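You operate a simulated robot arm through the tools that you are given. There is no shell and no other tool.

You are at the controls of a simulated two-armed robot. One attempt, no reset.

TASK
Dye the top of the beige felt pad and put it back.
Fine: black jar, orange brush; seat the pad on the wooden board for it; put brush and lid back. A coat counts when it lies all over at full strength: go over it till it gets no stronger.

It is judged by the outcome, as a careful person would: the job done as asked, and still so three seconds after it is handed in. It fails if anything else is knocked over, pushed out of place, dropped, spilled or broken. Lids that push on must go on centred and level and be pressed home; caps that screw on are set level and turned clockwise until they are tight.

THE ROBOT
Two 7-joint arms with fingered hands on one trunk that stands fixed in place. Base frame: the origin is at the foot of the trunk, x ahead of it, y to its left, z up; the work surface is at about z = 0.84. Readings come in m, rad, newtons and seconds.
The left shoulder is at [0.057, 0.158, 1.219], the right one opposite. With the tool pointing down near the work surface each hand reaches from about 0.38 to 0.84 m from the base axis, measured 20 degrees to its own side. Payload 4 kg a hand.
The TCP of each hand is the grasp point between the finger pads, 0.03 m short of the fingertips. In the tool frame z runs along the fingers and y along their closing line. The gripper opens to 0.104 m; its body begins 0.035 m behind the TCP. The gripper is a hand of 4 fingers: y runs from the thumb to the fingers, the wrist lies at [-0.015, -0.104, -0.178] in the tool frame, and closing takes about 1.5 s.
Orientation is that of the tool frame in the base frame, as [roll, pitch, yaw] about the fixed x, y, z axes, in that order (R = Rz(yaw) Ry(pitch) Rx(roll)). With the fingers straight down and the wrist toward the robot, the tool's x, y and z point along [0, 1, 0], [1, 0, 0] and [0, 0, -1] of the base frame.

THE INTERFACE
- The arms move only by the tool send_rows. It takes "left_deltas", "right_deltas" or both (then of equal length, played together; a hand with none holds still); each is a list of rows, each an object (a shift or turn left out is 0, a gripper value left out holds the last) with "linear": the shift along the base's x, y, z in units of 20 mm (1.0 is 20 mm), a list of three; "rotation": the turn, a rotation vector about the base's x, y, z in units of 6 degrees (1.0 is 6 degrees), a list of three. In form: [{"linear": [dx, dy, dz], "rotation": [wx, wy, wz]}, ...]. A call has 1 to 20 rows; each row shifts and turns the commanded pose from where the row before left it. "left_hand" and "right_hand" are, for a hand that has rows, the opening, from 0 (shut) to 1 (fully open), set as the call begins (left out, the last holds). A call with a number of a shift or a turn outside -1 to 1 is refused whole. Rows are played at 5 a second. More than 0.05 m and 0.15 rad between two rows, or a gripper value outside its range, and nothing of the call is played. A pose out of reach is approached as far as the arm can. The call stops where the force on the tool passes 40 N (or 10 N more than at its start, if that is more) or the arm is blocked; 0.2 s more then pass. The fingers move at their own pace (about 0.045 m/s each) and stop on an object; they squeeze with about 34 N. The grip force told is the motor's: it shows also when the fingers shut on nothing. Time passes only in rows, and 0.2 s behind the last, so rows that do not move let the fingers close. The reply holds the time, the measured pose of the TCP, the force on the tool along the base axes, the opening and the grip force, in the units named above and with some noise, with the torque about the TCP (base axes, N m) and any sound that the robot's microphone picked up.
- Cameras (640 x 400 px; columns grow to the right, rows downward): "scene" is now at [0.1385, 0.0071, 1.3978]; the picture's right is [0.08, -1.00, -0.00], its down [-0.52, -0.04, -0.85] and it looks along [0.85, 0.07, -0.52] (base axes); focal length 340 px, centre (320, 200). "left" rides on the left gripper at [-0.061, -0.092, -0.13] in its tool frame; the picture's right is [-0.81, -0.27, 0.52], its down [0.53, -0.71, 0.46] and it looks along [0.24, 0.65, 0.72] (tool axes); focal length 275 px, centre (320, 200). "right" rides on the right gripper at [0.061, -0.092, -0.13] in its tool frame; the picture's right is [-0.81, 0.27, -0.52], its down [-0.53, -0.71, 0.46] and it looks along [-0.24, 0.65, 0.72] (tool axes); focal length 275 px, centre (320, 200). There is no depth. A picture from a camera that has moved, and an enlarged one, comes with that camera's place and axes in the base frame and with its lens.
- capture(camera): a new picture of that camera. No time passes.
- lift_body(by): moves the trunk up (or, below 0, down) by that many m; the arms and the scene camera ride with it, the base frame stays. It gives what a move gives, with no picture.
- finger_targets(index, middle, ring, thumb_bend, thumb_turn, hand): sets how far each is bent, from 0 (flat) to 1 (curled in); at 0.3 the hand is open as for a grip, at 0.7 the pads meet at the TCP. One left out holds its place. A second passes; each finger stops where it meets its share of the squeeze, and holds until it gets a number again. A gripper value or a shape takes the hand back. It gives what a move gives, with no picture; readings hold the bend of each and the force on the fingers (four entries, about 0 where the hand has none), thumb and palm. thumb_turn goes from beside the hand (0) to across from the fingers (1), as for a grip.
- preshape(shape, hand): the hand has 4 fingers and takes this shape, open, in about a second: jaw (thumb against the fingers, like two jaws); tri (thumb and two fingers); tip (a fingertip pinch); poke (one finger out to press); point (the index stretched); flat (the hand flat); cup (the hand cupped); fist (a fist). The gripper value then closes the fingers along that shape, each until it touches; the sizes above hold for jaw. It gives what a move gives, with no picture.
- aim_head(pan, tilt): turns the head with the scene camera to pan (to the left, within 1.396 rad either way) and tilt (down, from -0.506 to 1.204), counted from straight ahead of the robot. It gives what a move gives.
- zoom(camera, box): a new picture of the part [left, top, right, bottom] of that camera's present view, enlarged. No time passes.
- sign_off(): hands the job in; it is judged then, once.

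Nothing tells you positions but the pictures and the camera data. Unless the task says otherwise, let go and move clear before handing in.

The tools are called after "Emit:" as a command line: name --argument value ..., lists and objects as JSON in quotes. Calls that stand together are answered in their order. send_rows: Moves the arms, as the interface text tells. Its arguments: {"type":"object","properties":{"left_deltas":{"type":"array","items":{"type":"object","properties":{"linear":{"type":"array","items":{"type":"number"}},"rotation":{"type":"array","items":{"type":"number"}}}}},"left_hand":{"type":"number"},"right_deltas":{"type":"array","items":{"type":"object","properties":{"linear":{"type":"array","items":{"type":"number"}},"rotation":{"type":"array","items":{"type":"number"}}}}},"right_hand":{"type":"number"}},"required":[]} The other tools are called the same way: lift_body (by) moves the trunk up or down; preshape (shape, hand) gives the hand a shape; finger_targets (index, middle, ring, thumb_bend, thumb_turn, hand) moves the fingers one by one; aim_head (pan, tilt) turns the head that bears the scene camera; capture (camera) takes a picture; zoom (camera, box) takes an enlarged picture of a part of a camera's view; sign_off () hands the job in.

At the start:

```text
time: 0.0
left_tool_pos: [0.4841, 0.2604, 1.1792]
left_tool_rot: [-3.14, 0.0, 1.57]
left_force: [0.4, -0.8, -0.9]
left_torque: [0.01, 0.02, 0.02]
left_opening: 0.1035
left_grasp_force: 0.0
left_shape: jaw
left_bend: [0.3, 0.3, 0.3, 0.3, 0.98]
left_finger forces: [0.0, 0.1, 0.1, 0.1, 0.1, 0.0]
right_tool_pos: [0.6151, -0.1719, 1.1358]
right_tool_rot: [-3.138, -0.002, 1.571]
right_force: [-0.3, 0.6, 0.6]
right_torque: [-0.04, 0.04, 0.02]
right_opening: 0.1035
right_grasp_force: 0.1
right_shape: jaw
right_bend: [0.3, 0.3, 0.3, 0.3, 0.98]
right_finger forces: [0.0, 0.0, 0.0, 0.0, 0.0, 0.1]
trunk travel left (down, up): [-0.425, 0.082]
head pan, tilt (commanded): [0.082, 0.532]
```

scene: 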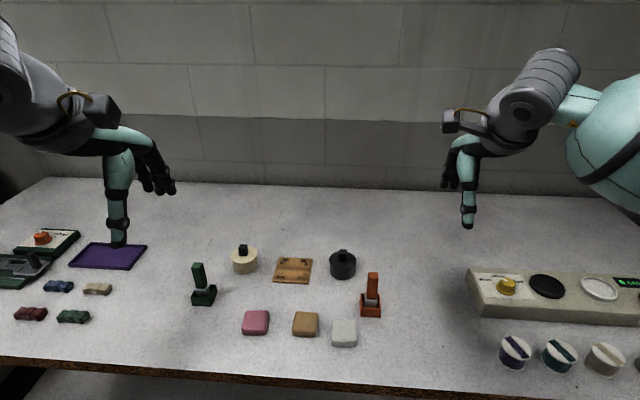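
right: 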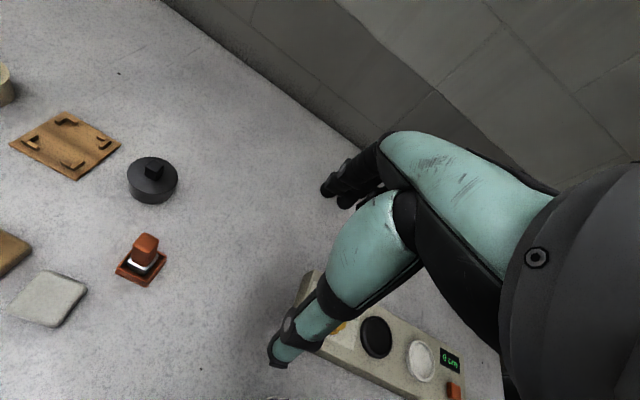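
left: 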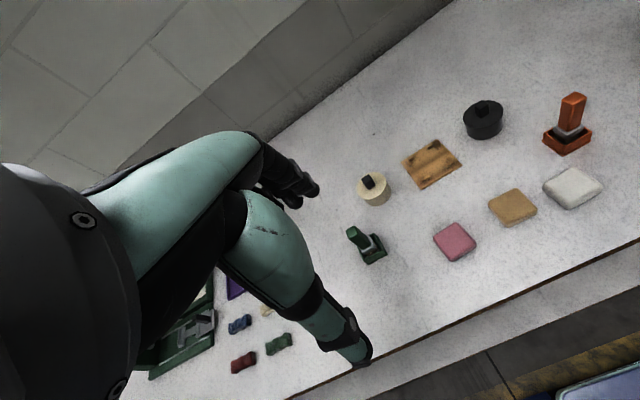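

I see a table with three felt pads (pink, beige/tan, white-grey) in the front row, a wooden board with corner stops behind them, a black lidded jar, and an orange brush standing in a holder. I will first zoom in for detail.

Emit:
zoom --camera "scene" --box '[220, 230, 400, 360]'

Emit:
zoom --camera "right" --box '[0, 80, 200, 340]'

Emit:
zoom --camera "left" --box '[340, 80, 620, 260]'

```text
3.08 times, centred on (310, 295) of scene
camera zoom: at [0.1385, 0.0071, 1.3978], right [0.08, -1.0, 0.0], down [-0.52, -0.04, -0.85], along [0.85, 0.07, -0.52], focal length 1046 px, centre (351, -92)
```

zoom: 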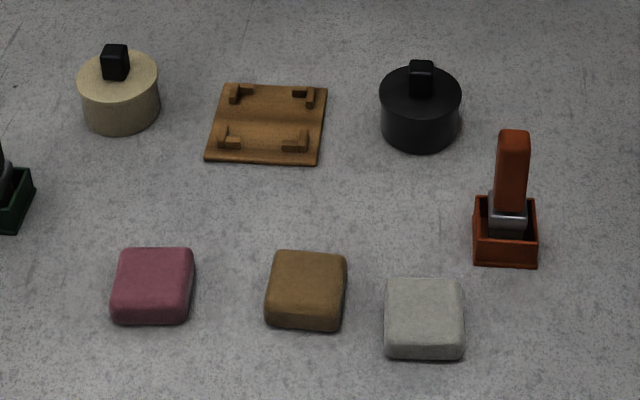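

```text
1.54 times, centred on (100, 210) of right
camera zoom: at [0.5223, -0.109, 1.2682], right [0.28, -0.81, 0.52], down [-0.71, -0.53, -0.45], along [0.64, -0.24, -0.73], focal length 424 px, centre (658, 185)
```

zoom: 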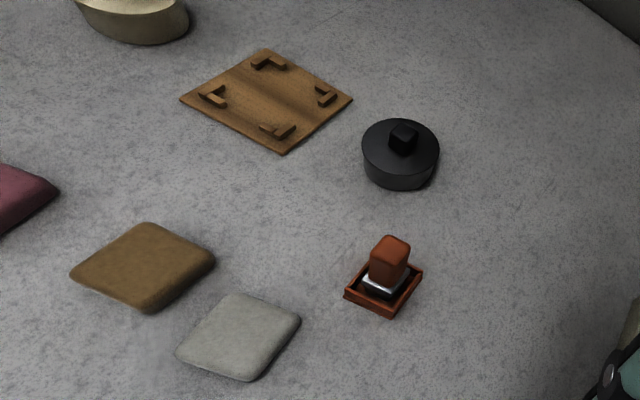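

```text
2.22 times, centred on (480, 170) of left
camera zoom: at [0.3935, 0.1993, 1.3118], right [-0.28, -0.81, -0.52], down [-0.71, 0.53, -0.45], along [0.64, 0.24, -0.73], focal length 612 px, centre (-36, 267)
```

zoom: 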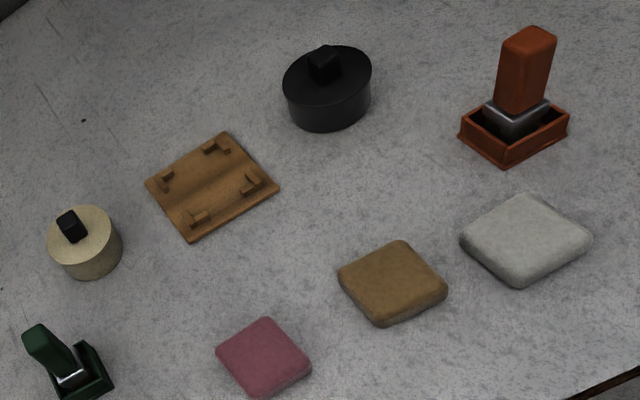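

Tan ("beige") pad sits at roughly (0.57, 0.07), the board at (0.725, 0.12), the black jar at (0.73, 0.005), and the orange brush at (0.63, -0.055). I'll check hand shapes and get closer views before touching anything.

Emit:
preshape --hand "left" --shape "tip"

Emit:
preshape --hand "right" --shape "tri"

Emit:
capture --camera "scene"

Emit:
capture --camera "left"

Emit:
capture --camera "right"

```text
time: 0.9
left_tool_pos: [0.469, 0.2613, 1.1851]
left_tool_rot: [3.131, 0.0, 1.57]
left_force: [-0.3, -0.1, 0.0]
left_torque: [-0.02, -0.01, 0.04]
left_opening: 0.104
left_grasp_force: 0.0
left_shape: tip
left_bend: [0.3, 0.98, 0.99, 0.3, 0.98]
left_finger forces: [0.0, 0.0, 0.0, 0.1, 0.0, 0.1]
right_tool_pos: [0.5995, -0.1717, 1.1445]
right_tool_rot: [3.13, 0.002, 1.57]
right_force: [-0.2, -0.8, 0.3]
right_torque: [-0.02, 0.01, -0.03]
right_opening: 0.104
right_grasp_force: 0.0
right_shape: jaw
right_bend: [0.3, 0.3, 0.3, 0.3, 0.98]
right_finger forces: [0.1, 0.1, 0.0, 0.0, 0.0, 0.0]
trunk travel left (down, up): [-0.425, 0.082]
head pan, tilt (commanded): [0.082, 0.532]
```

```text
time: 1.8
left_tool_pos: [0.4708, 0.2596, 1.1846]
left_tool_rot: [3.13, -0.001, 1.571]
left_force: [0.1, 0.1, -0.7]
left_torque: [0.0, -0.02, 0.02]
left_opening: 0.1043
left_grasp_force: 0.0
left_shape: tip
left_bend: [0.3, 0.98, 0.99, 0.3, 0.98]
left_finger forces: [0.0, 0.0, 0.0, 0.1, 0.1, 0.1]
right_tool_pos: [0.603, -0.1709, 1.1431]
right_tool_rot: [3.131, 0.001, 1.571]
right_force: [-0.1, -0.1, -0.2]
right_torque: [0.01, -0.03, 0.02]
right_opening: 0.1039
right_grasp_force: 0.0
right_shape: tri
right_bend: [0.3, 0.3, 0.99, 0.3, 0.98]
right_finger forces: [0.1, 0.0, 0.0, 0.0, 0.0, 0.0]
trunk travel left (down, up): [-0.425, 0.082]
head pan, tilt (commanded): [0.082, 0.532]
```

```text
taken
camera scene: at [0.1388, 0.0071, 1.3978], right [0.08, -1.0, 0.0], down [-0.52, -0.04, -0.85], along [0.85, 0.07, -0.52], focal length 340 px, centre (320, 200)
```

scene: 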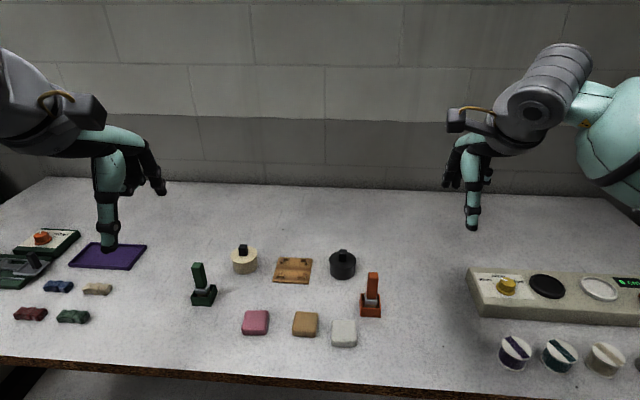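

```text
taken
camera left: at [0.3778, 0.1993, 1.3161], right [-0.27, -0.81, -0.52], down [-0.71, 0.53, -0.46], along [0.65, 0.24, -0.72], focal length 275 px, centre (320, 200)
```

left: 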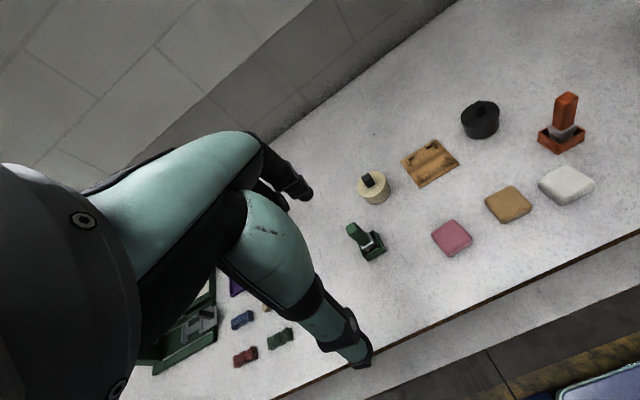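

```text
taken
camera right: at [0.5072, -0.1091, 1.2744], right [0.27, -0.81, 0.52], down [-0.71, -0.53, -0.46], along [0.65, -0.24, -0.72], focal length 275 px, centre (320, 200)
```

right: 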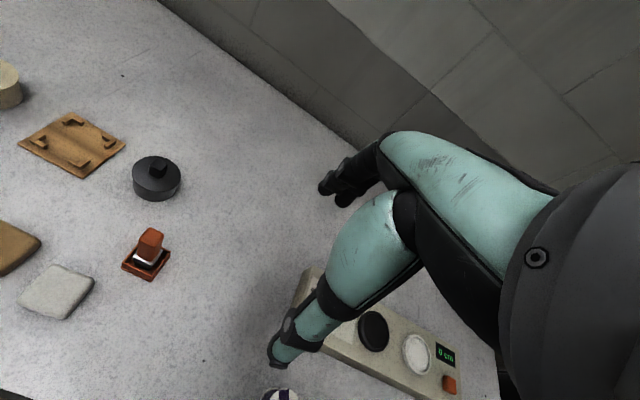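

The tip shape leaves just thumb and index for a pinch. I'll bring the left hand above the tan pad for a closer look at hand alignment.

Emit:
send_rows --left_deltas '[{"linear": [0.5, -0.94, -0.8]}, {"linear": [0.5, -0.94, -0.8]}, {"linear": [0.5, -0.94, -0.8]}, {"linear": [0.5, -0.94, -0.8]}, {"linear": [0.5, -0.94, -0.8]}, {"linear": [0.5, -0.94, -0.8]}, {"linear": [0.5, -0.94, -0.8]}, {"linear": [0.5, -0.94, -0.8]}, {"linear": [0.5, -0.94, -0.8]}, {"linear": [0.5, -0.94, -0.8]}]'

Emit:
capture --camera "scene"

Emit:
capture --camera "left"

```text
time: 4.0
left_tool_pos: [0.5711, 0.0695, 1.0251]
left_tool_rot: [3.13, -0.001, 1.569]
left_force: [-0.1, -0.2, 0.3]
left_torque: [0.02, -0.04, -0.02]
left_opening: 0.1041
left_grasp_force: 0.0
left_shape: tip
left_bend: [0.3, 0.98, 0.99, 0.3, 0.98]
left_finger forces: [0.0, 0.0, 0.0, 0.1, 0.0, 0.1]
right_tool_pos: [0.6019, -0.1724, 1.1434]
right_tool_rot: [3.131, 0.001, 1.569]
right_force: [-0.4, 0.2, 0.6]
right_torque: [0.03, 0.01, 0.01]
right_opening: 0.1039
right_grasp_force: 0.1
right_shape: tri
right_bend: [0.3, 0.3, 0.99, 0.3, 0.98]
right_finger forces: [0.0, 0.0, 0.0, 0.1, 0.0, 0.2]
trunk travel left (down, up): [-0.425, 0.082]
head pan, tilt (commanded): [0.082, 0.532]
```

```text
taken
camera scene: at [0.1393, 0.0062, 1.3978], right [0.08, -1.0, 0.0], down [-0.52, -0.04, -0.85], along [0.85, 0.07, -0.52], focal length 340 px, centre (320, 200)
```

scene: 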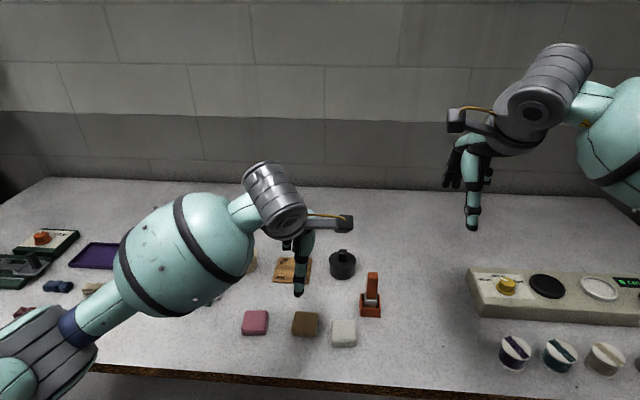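

```text
taken
camera left: at [0.4793, 0.0097, 1.1567], right [-0.27, -0.81, -0.52], down [-0.71, 0.53, -0.46], along [0.65, 0.24, -0.72], focal length 275 px, centre (320, 200)
```

left: 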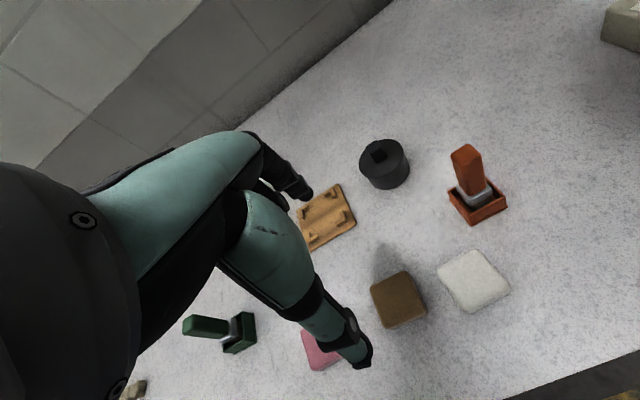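

The left hand is now directly above the tan pad. I'll zoom in on the pad, brush, jar and board to get their shape, size and yaw.

Emit:
zoom --camera "left" --box '[350, 230, 450, 350]'

Emit:
zoom --camera "left" --box '[280, 130, 420, 260]'

Emit:
zoom --camera "left" --box '[420, 130, 540, 240]'

Emit:
zoom --camera "scene" --box '[270, 220, 400, 350]'

```text
3.33 times, centred on (400, 290) of left
camera zoom: at [0.4793, 0.0097, 1.1567], right [-0.27, -0.81, -0.52], down [-0.71, 0.53, -0.46], along [0.65, 0.24, -0.72], focal length 918 px, centre (53, -100)
```

zoom: 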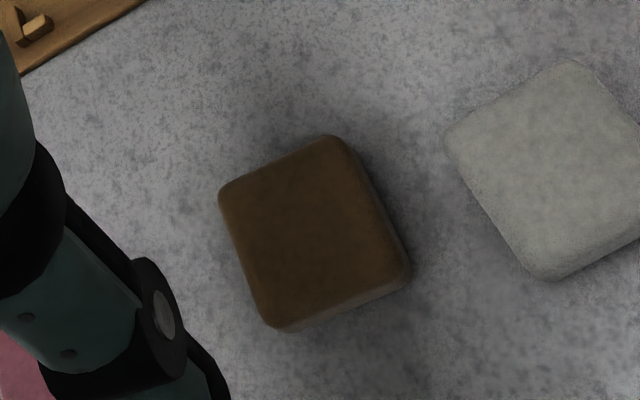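

```text
3.08 times, centred on (350, 195) of left
camera zoom: at [0.4793, 0.0097, 1.1567], right [-0.27, -0.81, -0.52], down [-0.71, 0.53, -0.46], along [0.65, 0.24, -0.72], focal length 847 px, centre (228, 215)
```

zoom: 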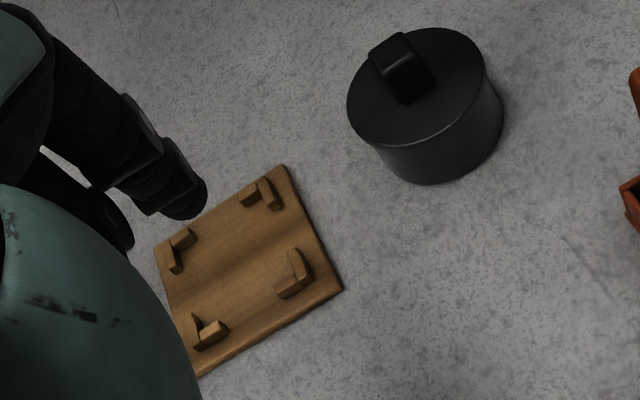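

```text
3.64 times, centred on (480, 185) of left
camera zoom: at [0.4793, 0.0097, 1.1567], right [-0.27, -0.81, -0.52], down [-0.71, 0.53, -0.46], along [0.65, 0.24, -0.72], focal length 1001 px, centre (-262, 254)
```

zoom: 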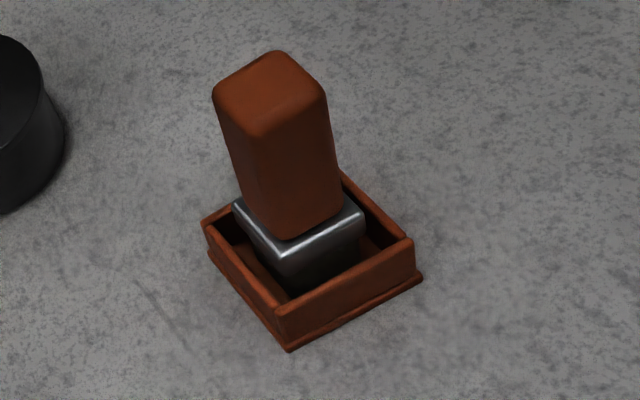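

```text
3.08 times, centred on (335, 285) of scene
camera zoom: at [0.1393, 0.0062, 1.3978], right [0.08, -1.0, 0.0], down [-0.52, -0.04, -0.85], along [0.85, 0.07, -0.52], focal length 1046 px, centre (274, -62)
```

zoom: 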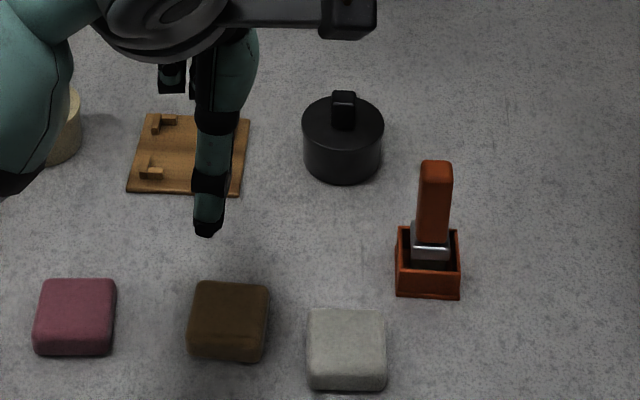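

Tan pad: centre about (0.574, 0.070), 46 mm square, 18 mm high, nearly axis-aligned. Brackets on the board leave a slightly larger inner square centred near (0.725, 0.116). I'll lower the left hand part way over the pad and check.

Emit:
send_rows --left_deltas '[{"linear": [0.05, 0.0, -1.0]}, {"linear": [0.05, 0.0, -1.0]}, {"linear": [0.05, 0.0, -1.0]}, {"linear": [0.0, 0.0, -1.0]}, {"linear": [0.0, 0.0, -1.0]}, {"linear": [0.0, 0.0, -0.5]}]'

Emit:
capture --camera "left"

Emit:
zoom --camera "scene" --box '[220, 220, 400, 350]'

```text
time: 5.4
left_tool_pos: [0.5735, 0.0741, 0.915]
left_tool_rot: [3.13, -0.001, 1.57]
left_force: [0.4, -0.1, -0.5]
left_torque: [0.02, 0.01, 0.0]
left_opening: 0.104
left_grasp_force: 0.1
left_shape: tip
left_bend: [0.3, 0.98, 0.99, 0.3, 0.98]
left_finger forces: [0.1, 0.1, 0.0, 0.0, 0.0, 0.0]
right_tool_pos: [0.6008, -0.1717, 1.143]
right_tool_rot: [3.129, 0.0, 1.572]
right_force: [0.8, 0.3, -0.4]
right_torque: [0.0, 0.0, -0.02]
right_opening: 0.1039
right_grasp_force: 0.0
right_shape: tri
right_bend: [0.3, 0.3, 0.99, 0.3, 0.98]
right_finger forces: [0.0, 0.0, 0.1, 0.0, 0.0, 0.1]
trunk travel left (down, up): [-0.425, 0.082]
head pan, tilt (commanded): [0.082, 0.532]
```

```text
taken
camera left: at [0.4815, 0.013, 1.0469], right [-0.27, -0.81, -0.52], down [-0.71, 0.53, -0.46], along [0.65, 0.24, -0.72], focal length 275 px, centre (320, 200)
```

left: 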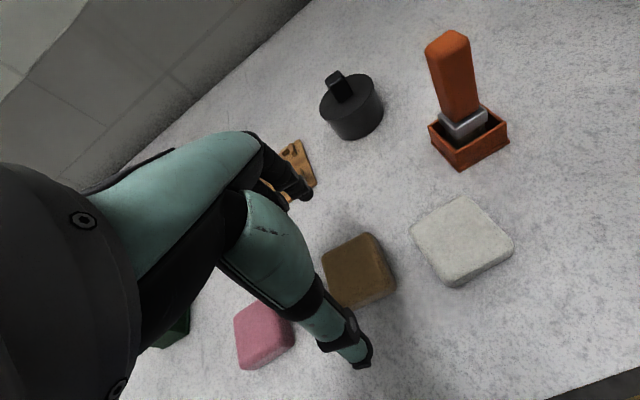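

```text
3.08 times, centred on (310, 285) of scene
camera zoom: at [0.1385, 0.0072, 1.3979], right [0.08, -1.0, 0.0], down [-0.52, -0.04, -0.85], along [0.85, 0.07, -0.52], focal length 1046 px, centre (351, -62)
```

zoom: 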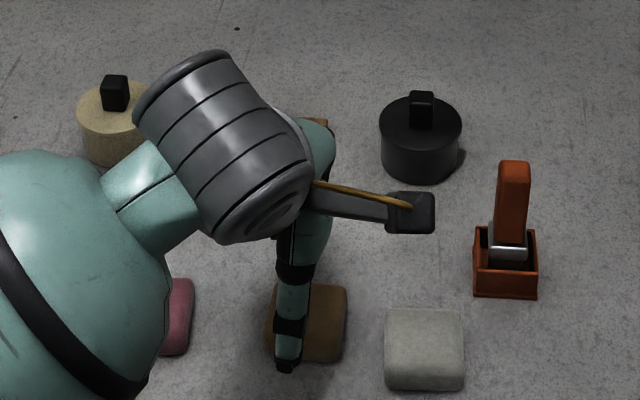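

The hand is about 4 mm too far left of the pad centre. I'll correct that and go down so the fingertips sit beside the pad, just clear of the table.

Emit:
send_rows --left_deltas '[{"linear": [-0.05, -0.1, -0.9]}, {"linear": [-0.05, -0.1, -0.9]}, {"linear": [0, 0, 0]}]'

Emit:
capture --camera "left"

Emit:
zoom --camera "scene" --box '[260, 270, 360, 350]'

```text
time: 6.2
left_tool_pos: [0.5712, 0.0699, 0.8795]
left_tool_rot: [3.131, 0.001, 1.57]
left_force: [0.1, -0.9, -0.5]
left_torque: [0.03, -0.01, 0.01]
left_opening: 0.1041
left_grasp_force: 0.0
left_shape: tip
left_bend: [0.3, 0.98, 0.99, 0.3, 0.98]
left_finger forces: [0.0, 0.0, 0.1, 0.0, 0.0, 0.1]
right_tool_pos: [0.6006, -0.1711, 1.1432]
right_tool_rot: [3.129, 0.001, 1.57]
right_force: [-0.7, 0.2, 0.6]
right_torque: [0.02, 0.0, 0.0]
right_opening: 0.1037
right_grasp_force: 0.2
right_shape: tri
right_bend: [0.3, 0.3, 0.99, 0.3, 0.98]
right_finger forces: [0.1, 0.1, 0.1, 0.1, 0.0, 0.1]
trunk travel left (down, up): [-0.425, 0.082]
head pan, tilt (commanded): [0.082, 0.532]
```

```text
taken
camera left: at [0.4787, 0.0086, 1.012], right [-0.27, -0.81, -0.52], down [-0.71, 0.53, -0.46], along [0.65, 0.24, -0.72], focal length 275 px, centre (320, 200)
```

left: 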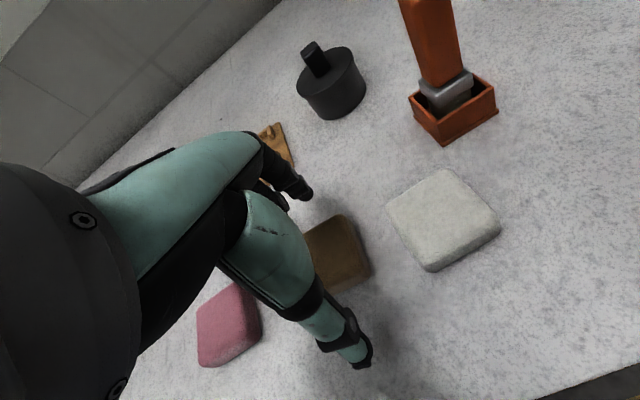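

```text
5.00 times, centred on (310, 310) of scene
camera zoom: at [0.1386, 0.0071, 1.3978], right [0.08, -1.0, 0.0], down [-0.52, -0.04, -0.85], along [0.85, 0.07, -0.52], focal length 1699 px, centre (370, -350)
```

zoom: 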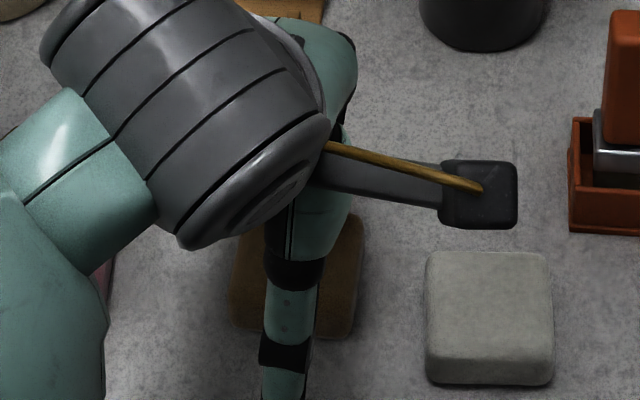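

The thumb and index straddle the pad with its centre under the TCP. I'll drop 3 mm more and close gently.

Emit:
send_rows --left_deltas '[{"linear": [0, 0, -0.15]}, {"linear": [0, 0, 0]}, {"linear": [0, 0, 0]}, {"linear": [0, 0, 0]}, {"linear": [0, 0, 0]}, {"linear": [0, 0, 0]}]' --left_hand 0.35

Emit:
capture --camera "left"

Emit:
zoom --camera "scene" --box '[260, 270, 360, 350]'

```text
time: 7.6
left_tool_pos: [0.5723, 0.0692, 0.879]
left_tool_rot: [3.132, 0.0, 1.573]
left_force: [-0.3, 0.1, -0.2]
left_torque: [-0.02, 0.01, -0.04]
left_opening: 0.0421
left_grasp_force: 34.4
left_shape: tip
left_bend: [0.74, 1.0, 1.0, 0.73, 1.0]
left_finger forces: [30.1, 0.0, 0.0, 0.0, 30.0, 0.0]
right_tool_pos: [0.602, -0.1713, 1.1428]
right_tool_rot: [3.128, 0.0, 1.571]
right_force: [-0.6, -0.5, 0.0]
right_torque: [-0.04, -0.01, 0.0]
right_opening: 0.104
right_grasp_force: 0.2
right_shape: tri
right_bend: [0.3, 0.3, 0.99, 0.3, 0.98]
right_finger forces: [0.0, 0.0, 0.0, 0.1, 0.0, 0.0]
trunk travel left (down, up): [-0.425, 0.082]
head pan, tilt (commanded): [0.082, 0.532]
```

```text
taken
camera left: at [0.4783, 0.0086, 1.0087], right [-0.27, -0.81, -0.52], down [-0.71, 0.53, -0.46], along [0.65, 0.24, -0.72], focal length 275 px, centre (320, 200)
```

left: 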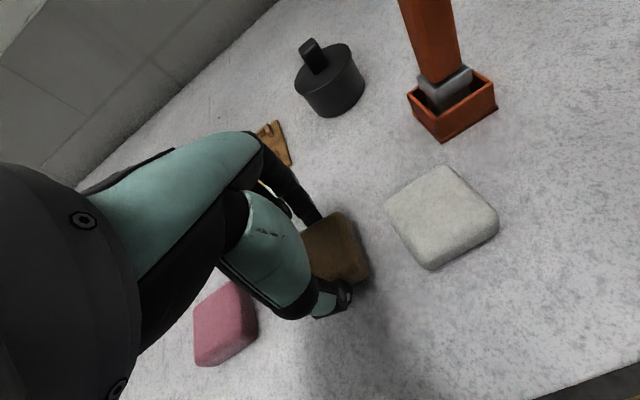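

```text
5.00 times, centred on (310, 310) of scene
camera zoom: at [0.1386, 0.0071, 1.3978], right [0.08, -1.0, 0.0], down [-0.52, -0.04, -0.85], along [0.85, 0.07, -0.52], focal length 1699 px, centre (370, -350)
```

zoom: 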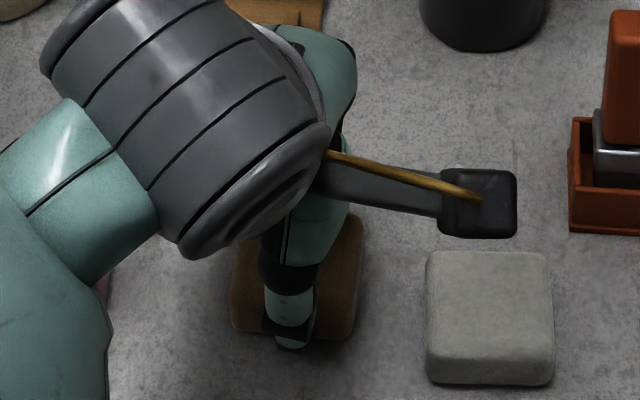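

The pad is gripped (opening 42 mm, 30 N on index and thumb). I'll lift it straight up and check that it comes level.

Emit:
send_rows --left_deltas '[{"linear": [0, 0, 0.5]}, {"linear": [0, 0, 0.5]}, {"linear": [0, 0, 1]}, {"linear": [0, 0, 1]}, {"linear": [0, 0, 0]}]'

Emit:
capture --camera "left"

Emit:
zoom --camera "scene" --box '[260, 230, 360, 350]'

Emit:
zoom --camera "right" --box '[0, 80, 200, 340]'

```text
time: 8.8
left_tool_pos: [0.572, 0.0697, 0.9356]
left_tool_rot: [3.13, 0.0, 1.57]
left_force: [-0.3, 0.1, 0.0]
left_torque: [0.01, 0.01, -0.01]
left_opening: 0.0421
left_grasp_force: 34.0
left_shape: tip
left_bend: [0.74, 1.0, 1.0, 0.73, 1.0]
left_finger forces: [30.0, 0.1, 0.0, 0.0, 30.0, 0.1]
right_tool_pos: [0.6008, -0.1714, 1.1431]
right_tool_rot: [3.129, 0.003, 1.572]
right_force: [-0.9, 1.0, -0.5]
right_torque: [-0.03, -0.01, 0.01]
right_opening: 0.1037
right_grasp_force: 0.0
right_shape: tri
right_bend: [0.3, 0.3, 0.99, 0.3, 0.98]
right_finger forces: [0.0, 0.1, 0.0, 0.0, 0.0, 0.0]
trunk travel left (down, up): [-0.425, 0.082]
head pan, tilt (commanded): [0.082, 0.532]
```

```text
taken
camera left: at [0.4793, 0.0089, 1.0672], right [-0.27, -0.81, -0.52], down [-0.71, 0.53, -0.46], along [0.65, 0.24, -0.72], focal length 275 px, centre (320, 200)
```

left: 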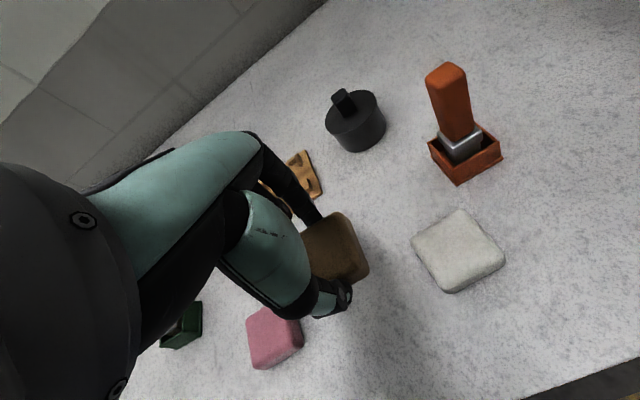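

```text
3.33 times, centred on (310, 290) of scene
camera zoom: at [0.1386, 0.0073, 1.3978], right [0.08, -1.0, 0.0], down [-0.52, -0.04, -0.85], along [0.85, 0.07, -0.52], focal length 1133 px, centre (353, -100)
```

zoom: 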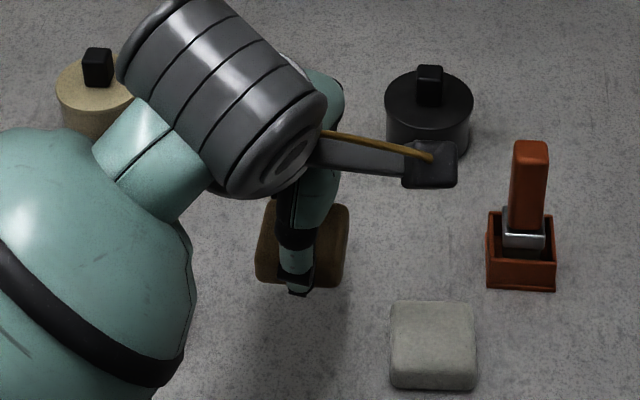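

```text
1.54 times, centred on (100, 210) of right
camera zoom: at [0.5069, -0.1089, 1.2745], right [0.27, -0.81, 0.52], down [-0.71, -0.53, -0.46], along [0.65, -0.24, -0.72], focal length 424 px, centre (658, 185)
```

zoom: 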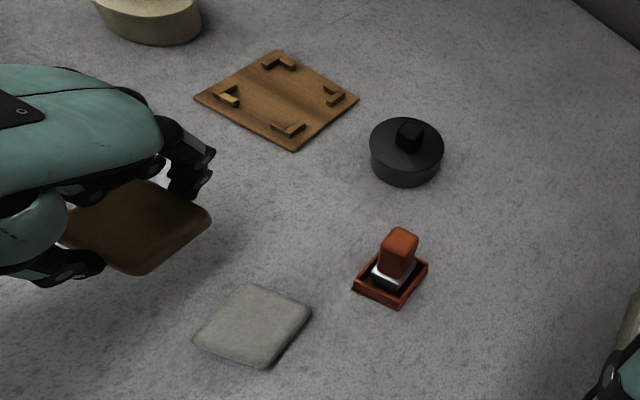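

The pad is held level. Before placing it I want an unobstructed, precise view of the board and brackets, so I'll move the left hand aside.

Emit:
send_rows --left_deltas '[{"linear": [-0.3, 0.9, 0.6]}, {"linear": [-0.3, 0.9, 0.6]}, {"linear": [-0.3, 0.9, 0.6]}, {"linear": [-0.3, 0.9, 0.6]}, {"linear": [-0.3, 0.9, 0.6]}, {"linear": [-0.3, 0.9, 0.6]}, {"linear": [-0.3, 0.9, 0.6]}, {"linear": [-0.3, 0.9, 0.6]}, {"linear": [-0.3, 0.9, 0.6]}, {"linear": [-0.3, 0.9, 0.6]}]'

Emit:
zoom --camera "scene" --box '[262, 245, 326, 293]'

Emit:
zoom --camera "scene" --box '[320, 235, 400, 325]'

Emit:
capture --camera "left"

Emit:
capture --camera "scene"

```text
time: 11.0
left_tool_pos: [0.5096, 0.2492, 1.0557]
left_tool_rot: [3.13, 0.0, 1.569]
left_force: [0.7, -0.2, 0.1]
left_torque: [0.0, 0.01, -0.02]
left_opening: 0.0422
left_grasp_force: 34.7
left_shape: tip
left_bend: [0.74, 1.0, 1.0, 0.73, 1.0]
left_finger forces: [30.0, 0.0, 0.0, 0.0, 30.0, 0.0]
right_tool_pos: [0.601, -0.1711, 1.1436]
right_tool_rot: [3.131, 0.002, 1.571]
right_force: [0.4, -0.2, -0.8]
right_torque: [-0.03, 0.02, -0.01]
right_opening: 0.1038
right_grasp_force: 0.1
right_shape: tri
right_bend: [0.3, 0.3, 0.99, 0.3, 0.98]
right_finger forces: [0.0, 0.0, 0.0, 0.1, 0.0, 0.0]
trunk travel left (down, up): [-0.425, 0.082]
head pan, tilt (commanded): [0.082, 0.532]
```

```text
8.33 times, centred on (294, 269) of scene
camera zoom: at [0.1382, 0.0076, 1.3979], right [0.08, -1.0, 0.0], down [-0.52, -0.04, -0.85], along [0.85, 0.07, -0.52], focal length 2832 px, centre (537, -375)
```

zoom: 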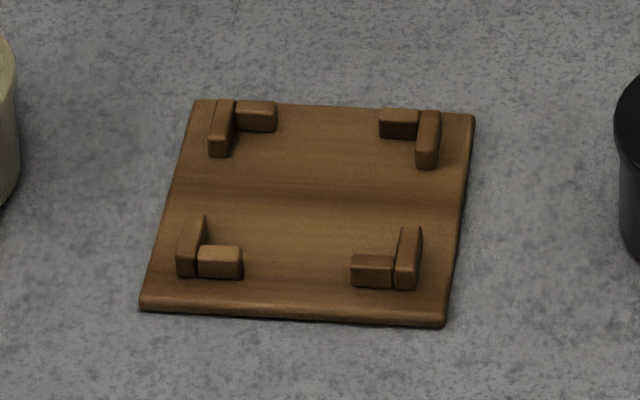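

```text
4.44 times, centred on (360, 280) of scene
camera zoom: at [0.1382, 0.0076, 1.3979], right [0.08, -1.0, 0.0], down [-0.52, -0.04, -0.85], along [0.85, 0.07, -0.52], focal length 1510 px, centre (142, -156)
```

zoom: 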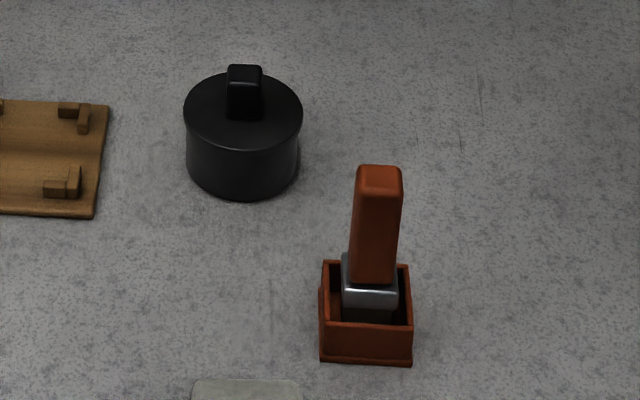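

```text
taken
camera left: at [0.4171, 0.1872, 1.1878], right [-0.27, -0.81, -0.52], down [-0.71, 0.53, -0.46], along [0.65, 0.24, -0.72], focal length 275 px, centre (320, 200)
```

left: 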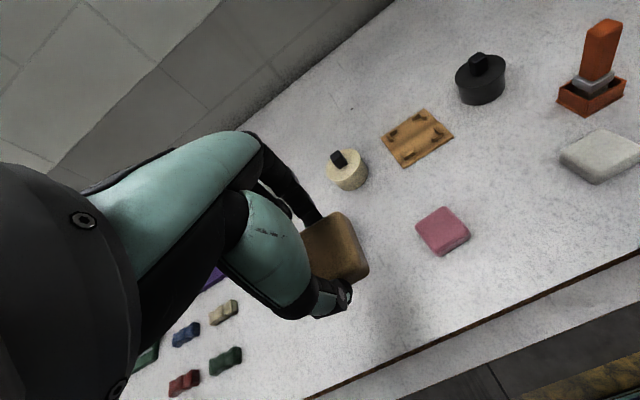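

```text
taken
camera scene: at [0.1382, 0.0076, 1.3979], right [0.08, -1.0, 0.0], down [-0.52, -0.04, -0.85], along [0.85, 0.07, -0.52], focal length 340 px, centre (320, 200)
```

scene: 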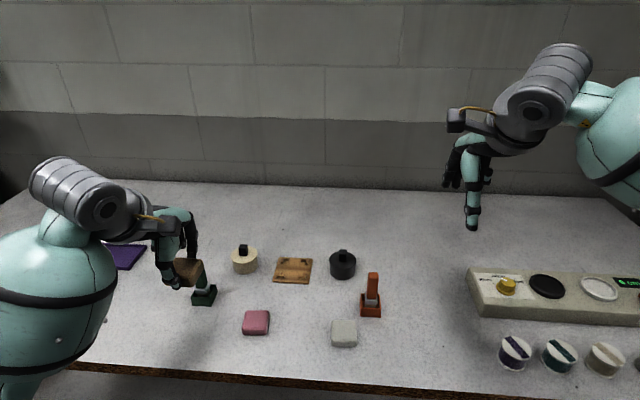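

The board's inner bracket square is about 53 mm wide, centred near (0.727, 0.118) and practically axis-aligned. I'll check the pad's yaw in the hand.

Emit:
zoom --camera "left" --box '[290, 200, 380, 300]'

Emit:
zoom --camera "scene" --box '[150, 220, 230, 310]'

```text
4.00 times, centred on (335, 250) of left
camera zoom: at [0.4171, 0.1872, 1.1878], right [-0.27, -0.81, -0.52], down [-0.71, 0.53, -0.46], along [0.65, 0.24, -0.72], focal length 1101 px, centre (260, 0)
```

zoom: 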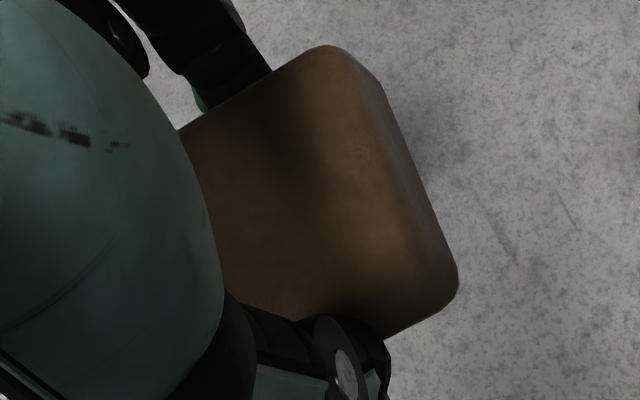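

```text
4.44 times, centred on (190, 265) of scene
camera zoom: at [0.1382, 0.0076, 1.3979], right [0.08, -1.0, 0.0], down [-0.52, -0.04, -0.85], along [0.85, 0.07, -0.52], focal length 1510 px, centre (898, -89)
```

zoom: 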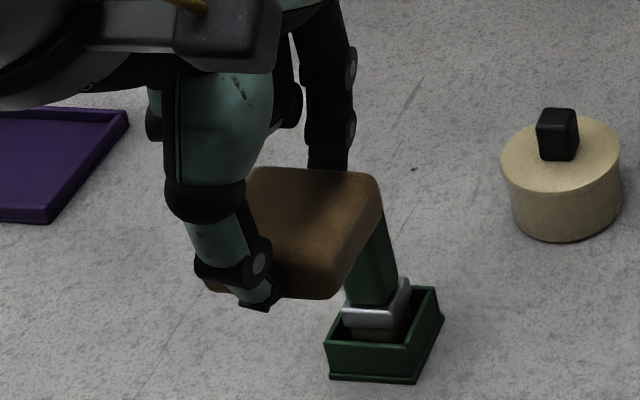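

The pad sits about 2.3° clockwise in the grip, so I'll turn it by +2.4° while carrying it over the board, staying high.

Emit:
send_rows --left_deltas '[{"linear": [0.907, -0.545, 0], "rotation": [0, 0, 0.034]}, {"linear": [0.907, -0.545, 0], "rotation": [0, 0, 0.034]}, {"linear": [0.907, -0.545, 0], "rotation": [0, 0, 0.034]}, {"linear": [0.907, -0.545, 0], "rotation": [0, 0, 0.034]}, {"linear": [0.907, -0.545, 0], "rotation": [0, 0, 0.034]}, {"linear": [0.907, -0.545, 0], "rotation": [0, 0, 0.034]}, {"linear": [0.907, -0.545, 0], "rotation": [0, 0, 0.034]}, {"linear": [0.907, -0.545, 0], "rotation": [0, 0, 0.034]}, {"linear": [0.907, -0.545, 0], "rotation": [0, 0, 0.034]}, {"linear": [0.907, -0.545, 0], "rotation": [0, 0, 0.034]}, {"linear": [0.907, -0.545, 0], "rotation": [0, 0, 0.034]}, {"linear": [0.907, -0.545, 0], "rotation": [0, 0, 0.034]}, {"linear": [0, 0, -1]}, {"linear": [0, 0, -1]}, {"linear": [0, 0, -1]}, {"linear": [0, 0, -1]}, {"linear": [0, 0, -1]}, {"linear": [0, 0, -0.8]}, {"linear": [0, 0, 0]}]'

Emit:
capture --camera "left"

Emit:
zoom --camera "scene" --box '[245, 225, 341, 297]'

Emit:
zoom --camera "right" --box '[0, 60, 200, 220]'

```text
time: 15.0
left_tool_pos: [0.7286, 0.1165, 0.9381]
left_tool_rot: [3.13, -0.001, 1.613]
left_force: [0.0, -1.0, 0.7]
left_torque: [0.01, -0.02, -0.03]
left_opening: 0.0421
left_grasp_force: 34.2
left_shape: tip
left_bend: [0.74, 1.0, 1.0, 0.73, 1.0]
left_finger forces: [30.0, 0.1, 0.0, 0.0, 30.0, 0.1]
right_tool_pos: [0.6005, -0.1716, 1.1431]
right_tool_rot: [3.129, 0.001, 1.571]
right_force: [0.0, 0.2, 0.4]
right_torque: [0.0, -0.02, 0.0]
right_opening: 0.1042
right_grasp_force: 0.1
right_shape: tri
right_bend: [0.3, 0.3, 0.99, 0.3, 0.98]
right_finger forces: [0.0, 0.0, 0.0, 0.0, 0.1, 0.0]
trunk travel left (down, up): [-0.425, 0.082]
head pan, tilt (commanded): [0.082, 0.532]
```

```text
taken
camera left: at [0.6379, 0.0519, 1.0701], right [-0.23, -0.82, -0.52], down [-0.73, 0.5, -0.46], along [0.64, 0.27, -0.72], focal length 275 px, centre (320, 200)
```

left: 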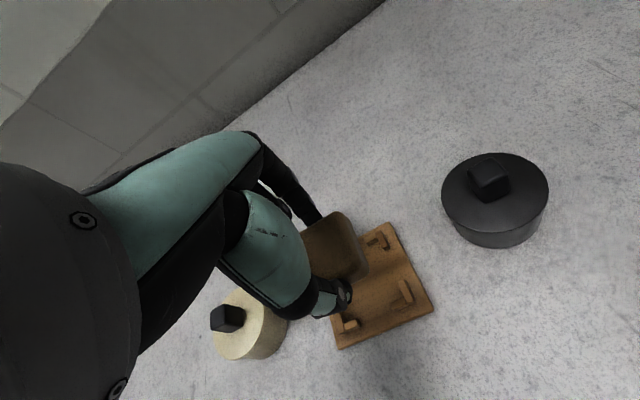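

```text
5.56 times, centred on (293, 261) of scene
camera zoom: at [0.1387, 0.0072, 1.3979], right [0.08, -1.0, 0.0], down [-0.52, -0.04, -0.85], along [0.85, 0.07, -0.52], focal length 1888 px, centre (470, -139)
```

zoom: 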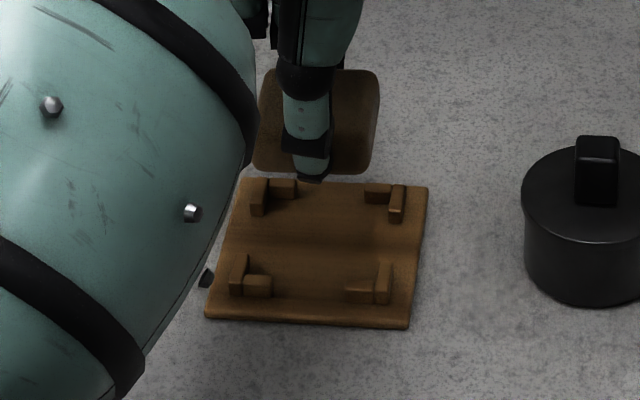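

```text
2.50 times, centred on (100, 140) of right
camera zoom: at [0.5068, -0.109, 1.2746], right [0.27, -0.81, 0.52], down [-0.71, -0.53, -0.46], along [0.65, -0.24, -0.72], focal length 688 px, centre (870, 350)
```

zoom: 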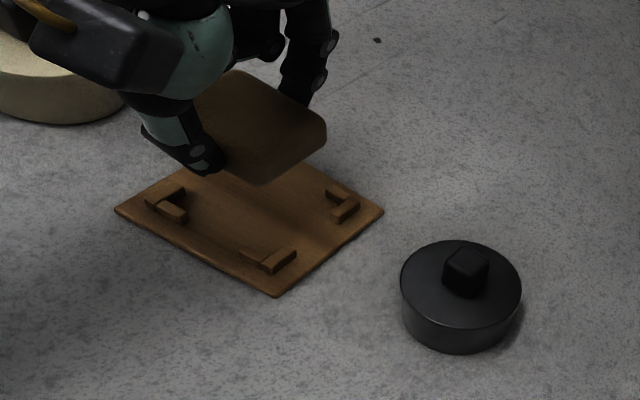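

The pad is hovering over the board with edges parallel; it needs about +2.4 mm in y. I'll correct and lower to just above the brackets.

Emit:
send_rows --left_deltas '[{"linear": [0, 0.12, -0.5]}, {"linear": [0, 0, -0.8]}, {"linear": [0, 0, -0.8]}, {"linear": [0, 0, 0]}, {"linear": [0, 0, 0]}]'

Emit:
capture --camera "left"

Emit:
zoom --camera "scene" --box '[262, 245, 326, 293]'

Emit:
zoom --camera "right" --box '[10, 70, 150, 200]'

```text
time: 16.2
left_tool_pos: [0.7292, 0.1199, 0.8968]
left_tool_rot: [3.129, -0.001, 1.613]
left_force: [-0.1, 0.2, 0.0]
left_torque: [0.0, -0.02, -0.01]
left_opening: 0.042
left_grasp_force: 34.0
left_shape: tip
left_bend: [0.74, 1.0, 1.0, 0.73, 1.0]
left_finger forces: [30.0, 0.1, 0.0, 0.0, 29.9, 0.0]
right_tool_pos: [0.601, -0.1711, 1.1435]
right_tool_rot: [3.128, 0.003, 1.573]
right_force: [0.5, 0.7, 0.7]
right_torque: [-0.01, -0.01, -0.01]
right_opening: 0.104
right_grasp_force: 0.0
right_shape: tri
right_bend: [0.3, 0.3, 0.99, 0.3, 0.98]
right_finger forces: [0.1, 0.1, 0.0, 0.1, 0.0, 0.0]
trunk travel left (down, up): [-0.425, 0.082]
head pan, tilt (commanded): [0.082, 0.532]
```

```text
taken
camera left: at [0.6386, 0.0549, 1.0286], right [-0.24, -0.82, -0.52], down [-0.73, 0.5, -0.46], along [0.64, 0.27, -0.72], focal length 275 px, centre (320, 200)
```

left: 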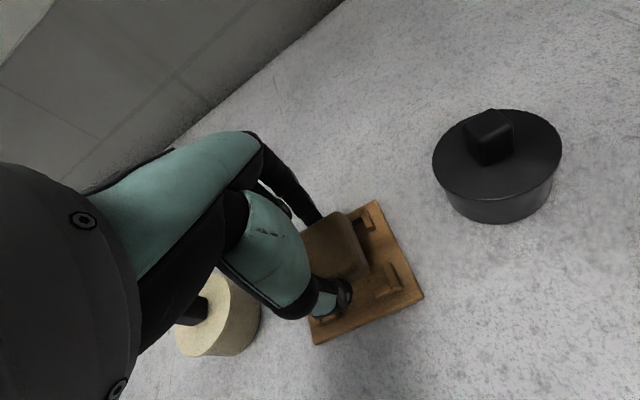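

```text
8.33 times, centred on (294, 269) of scene
camera zoom: at [0.1387, 0.007, 1.3978], right [0.08, -1.0, 0.0], down [-0.52, -0.04, -0.85], along [0.85, 0.07, -0.52], focal length 2832 px, centre (537, -375)
```

zoom: 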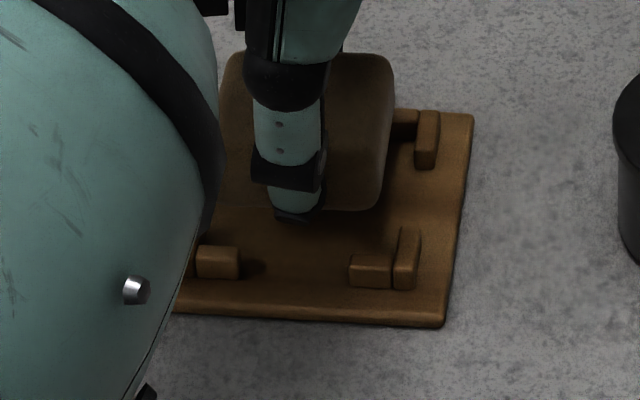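

```text
3.08 times, centred on (80, 135) of right
camera zoom: at [0.5069, -0.1091, 1.2745], right [0.27, -0.81, 0.52], down [-0.71, -0.53, -0.46], along [0.65, -0.24, -0.72], focal length 847 px, centre (1058, 400)
```

zoom: 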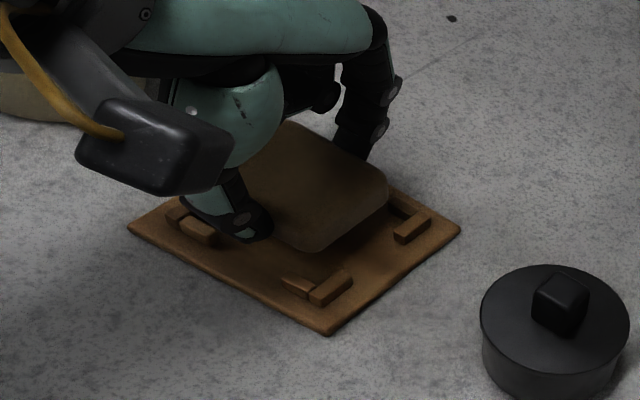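

The pad is a touch far in +x (≈2.5 mm) and +y (≈1.5 mm) relative to the brackets. I'll correct and lower to just above the bracket tops, then re-check.

Emit:
send_rows --left_deltas '[{"linear": [-0.125, -0.075, 0]}, {"linear": [0, 0, -0.3]}, {"linear": [0, 0, 0]}]'

Emit:
zoom --camera "scene" --box '[262, 245, 326, 293]'

Emit:
zoom --camera "right" --box '[30, 90, 130, 180]'

Emit:
zoom --camera "left" --box '[290, 180, 440, 350]'

```text
time: 17.0
left_tool_pos: [0.7257, 0.1193, 0.8904]
left_tool_rot: [3.133, 0.0, 1.614]
left_force: [-0.1, 0.3, -0.6]
left_torque: [0.04, -0.01, -0.02]
left_opening: 0.0419
left_grasp_force: 34.8
left_shape: tip
left_bend: [0.74, 1.0, 1.0, 0.73, 1.0]
left_finger forces: [30.0, 0.0, 0.0, 0.0, 30.0, 0.0]
right_tool_pos: [0.6006, -0.1723, 1.1443]
right_tool_rot: [3.129, 0.003, 1.571]
right_force: [0.2, 0.0, 0.1]
right_torque: [0.02, -0.03, 0.0]
right_opening: 0.1038
right_grasp_force: 0.0
right_shape: tri
right_bend: [0.3, 0.3, 0.99, 0.3, 0.98]
right_finger forces: [0.1, 0.1, 0.0, 0.1, 0.0, 0.1]
trunk travel left (down, up): [-0.425, 0.082]
head pan, tilt (commanded): [0.082, 0.532]
```

```text
8.33 times, centred on (294, 269) of scene
camera zoom: at [0.1389, 0.0071, 1.3978], right [0.08, -1.0, 0.0], down [-0.52, -0.04, -0.85], along [0.85, 0.07, -0.52], focal length 2832 px, centre (537, -375)
```

zoom: 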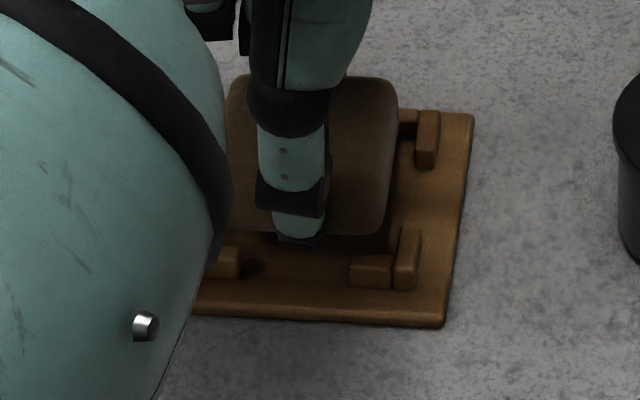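

```text
4.44 times, centred on (80, 135) of right
camera zoom: at [0.507, -0.1091, 1.2745], right [0.27, -0.81, 0.52], down [-0.71, -0.53, -0.46], along [0.65, -0.24, -0.72], focal length 1224 px, centre (1387, 489)
```

zoom: 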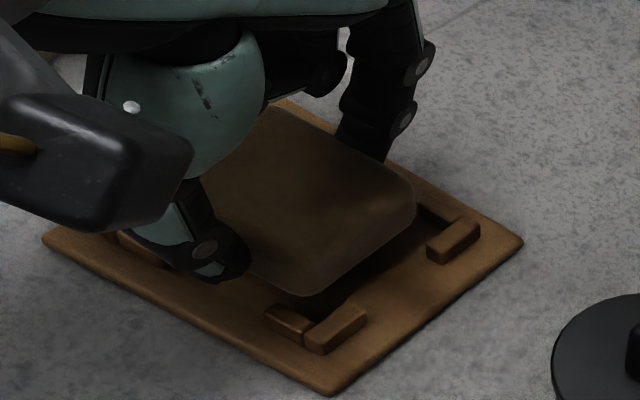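

```text
2.35 times, centred on (365, 265) of left
camera zoom: at [0.6353, 0.0536, 1.0228], right [-0.24, -0.82, -0.52], down [-0.73, 0.5, -0.46], along [0.64, 0.27, -0.72], focal length 648 px, centre (214, 47)
```

zoom: 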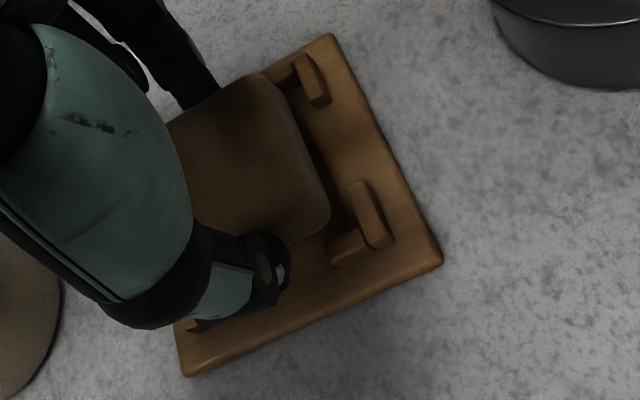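

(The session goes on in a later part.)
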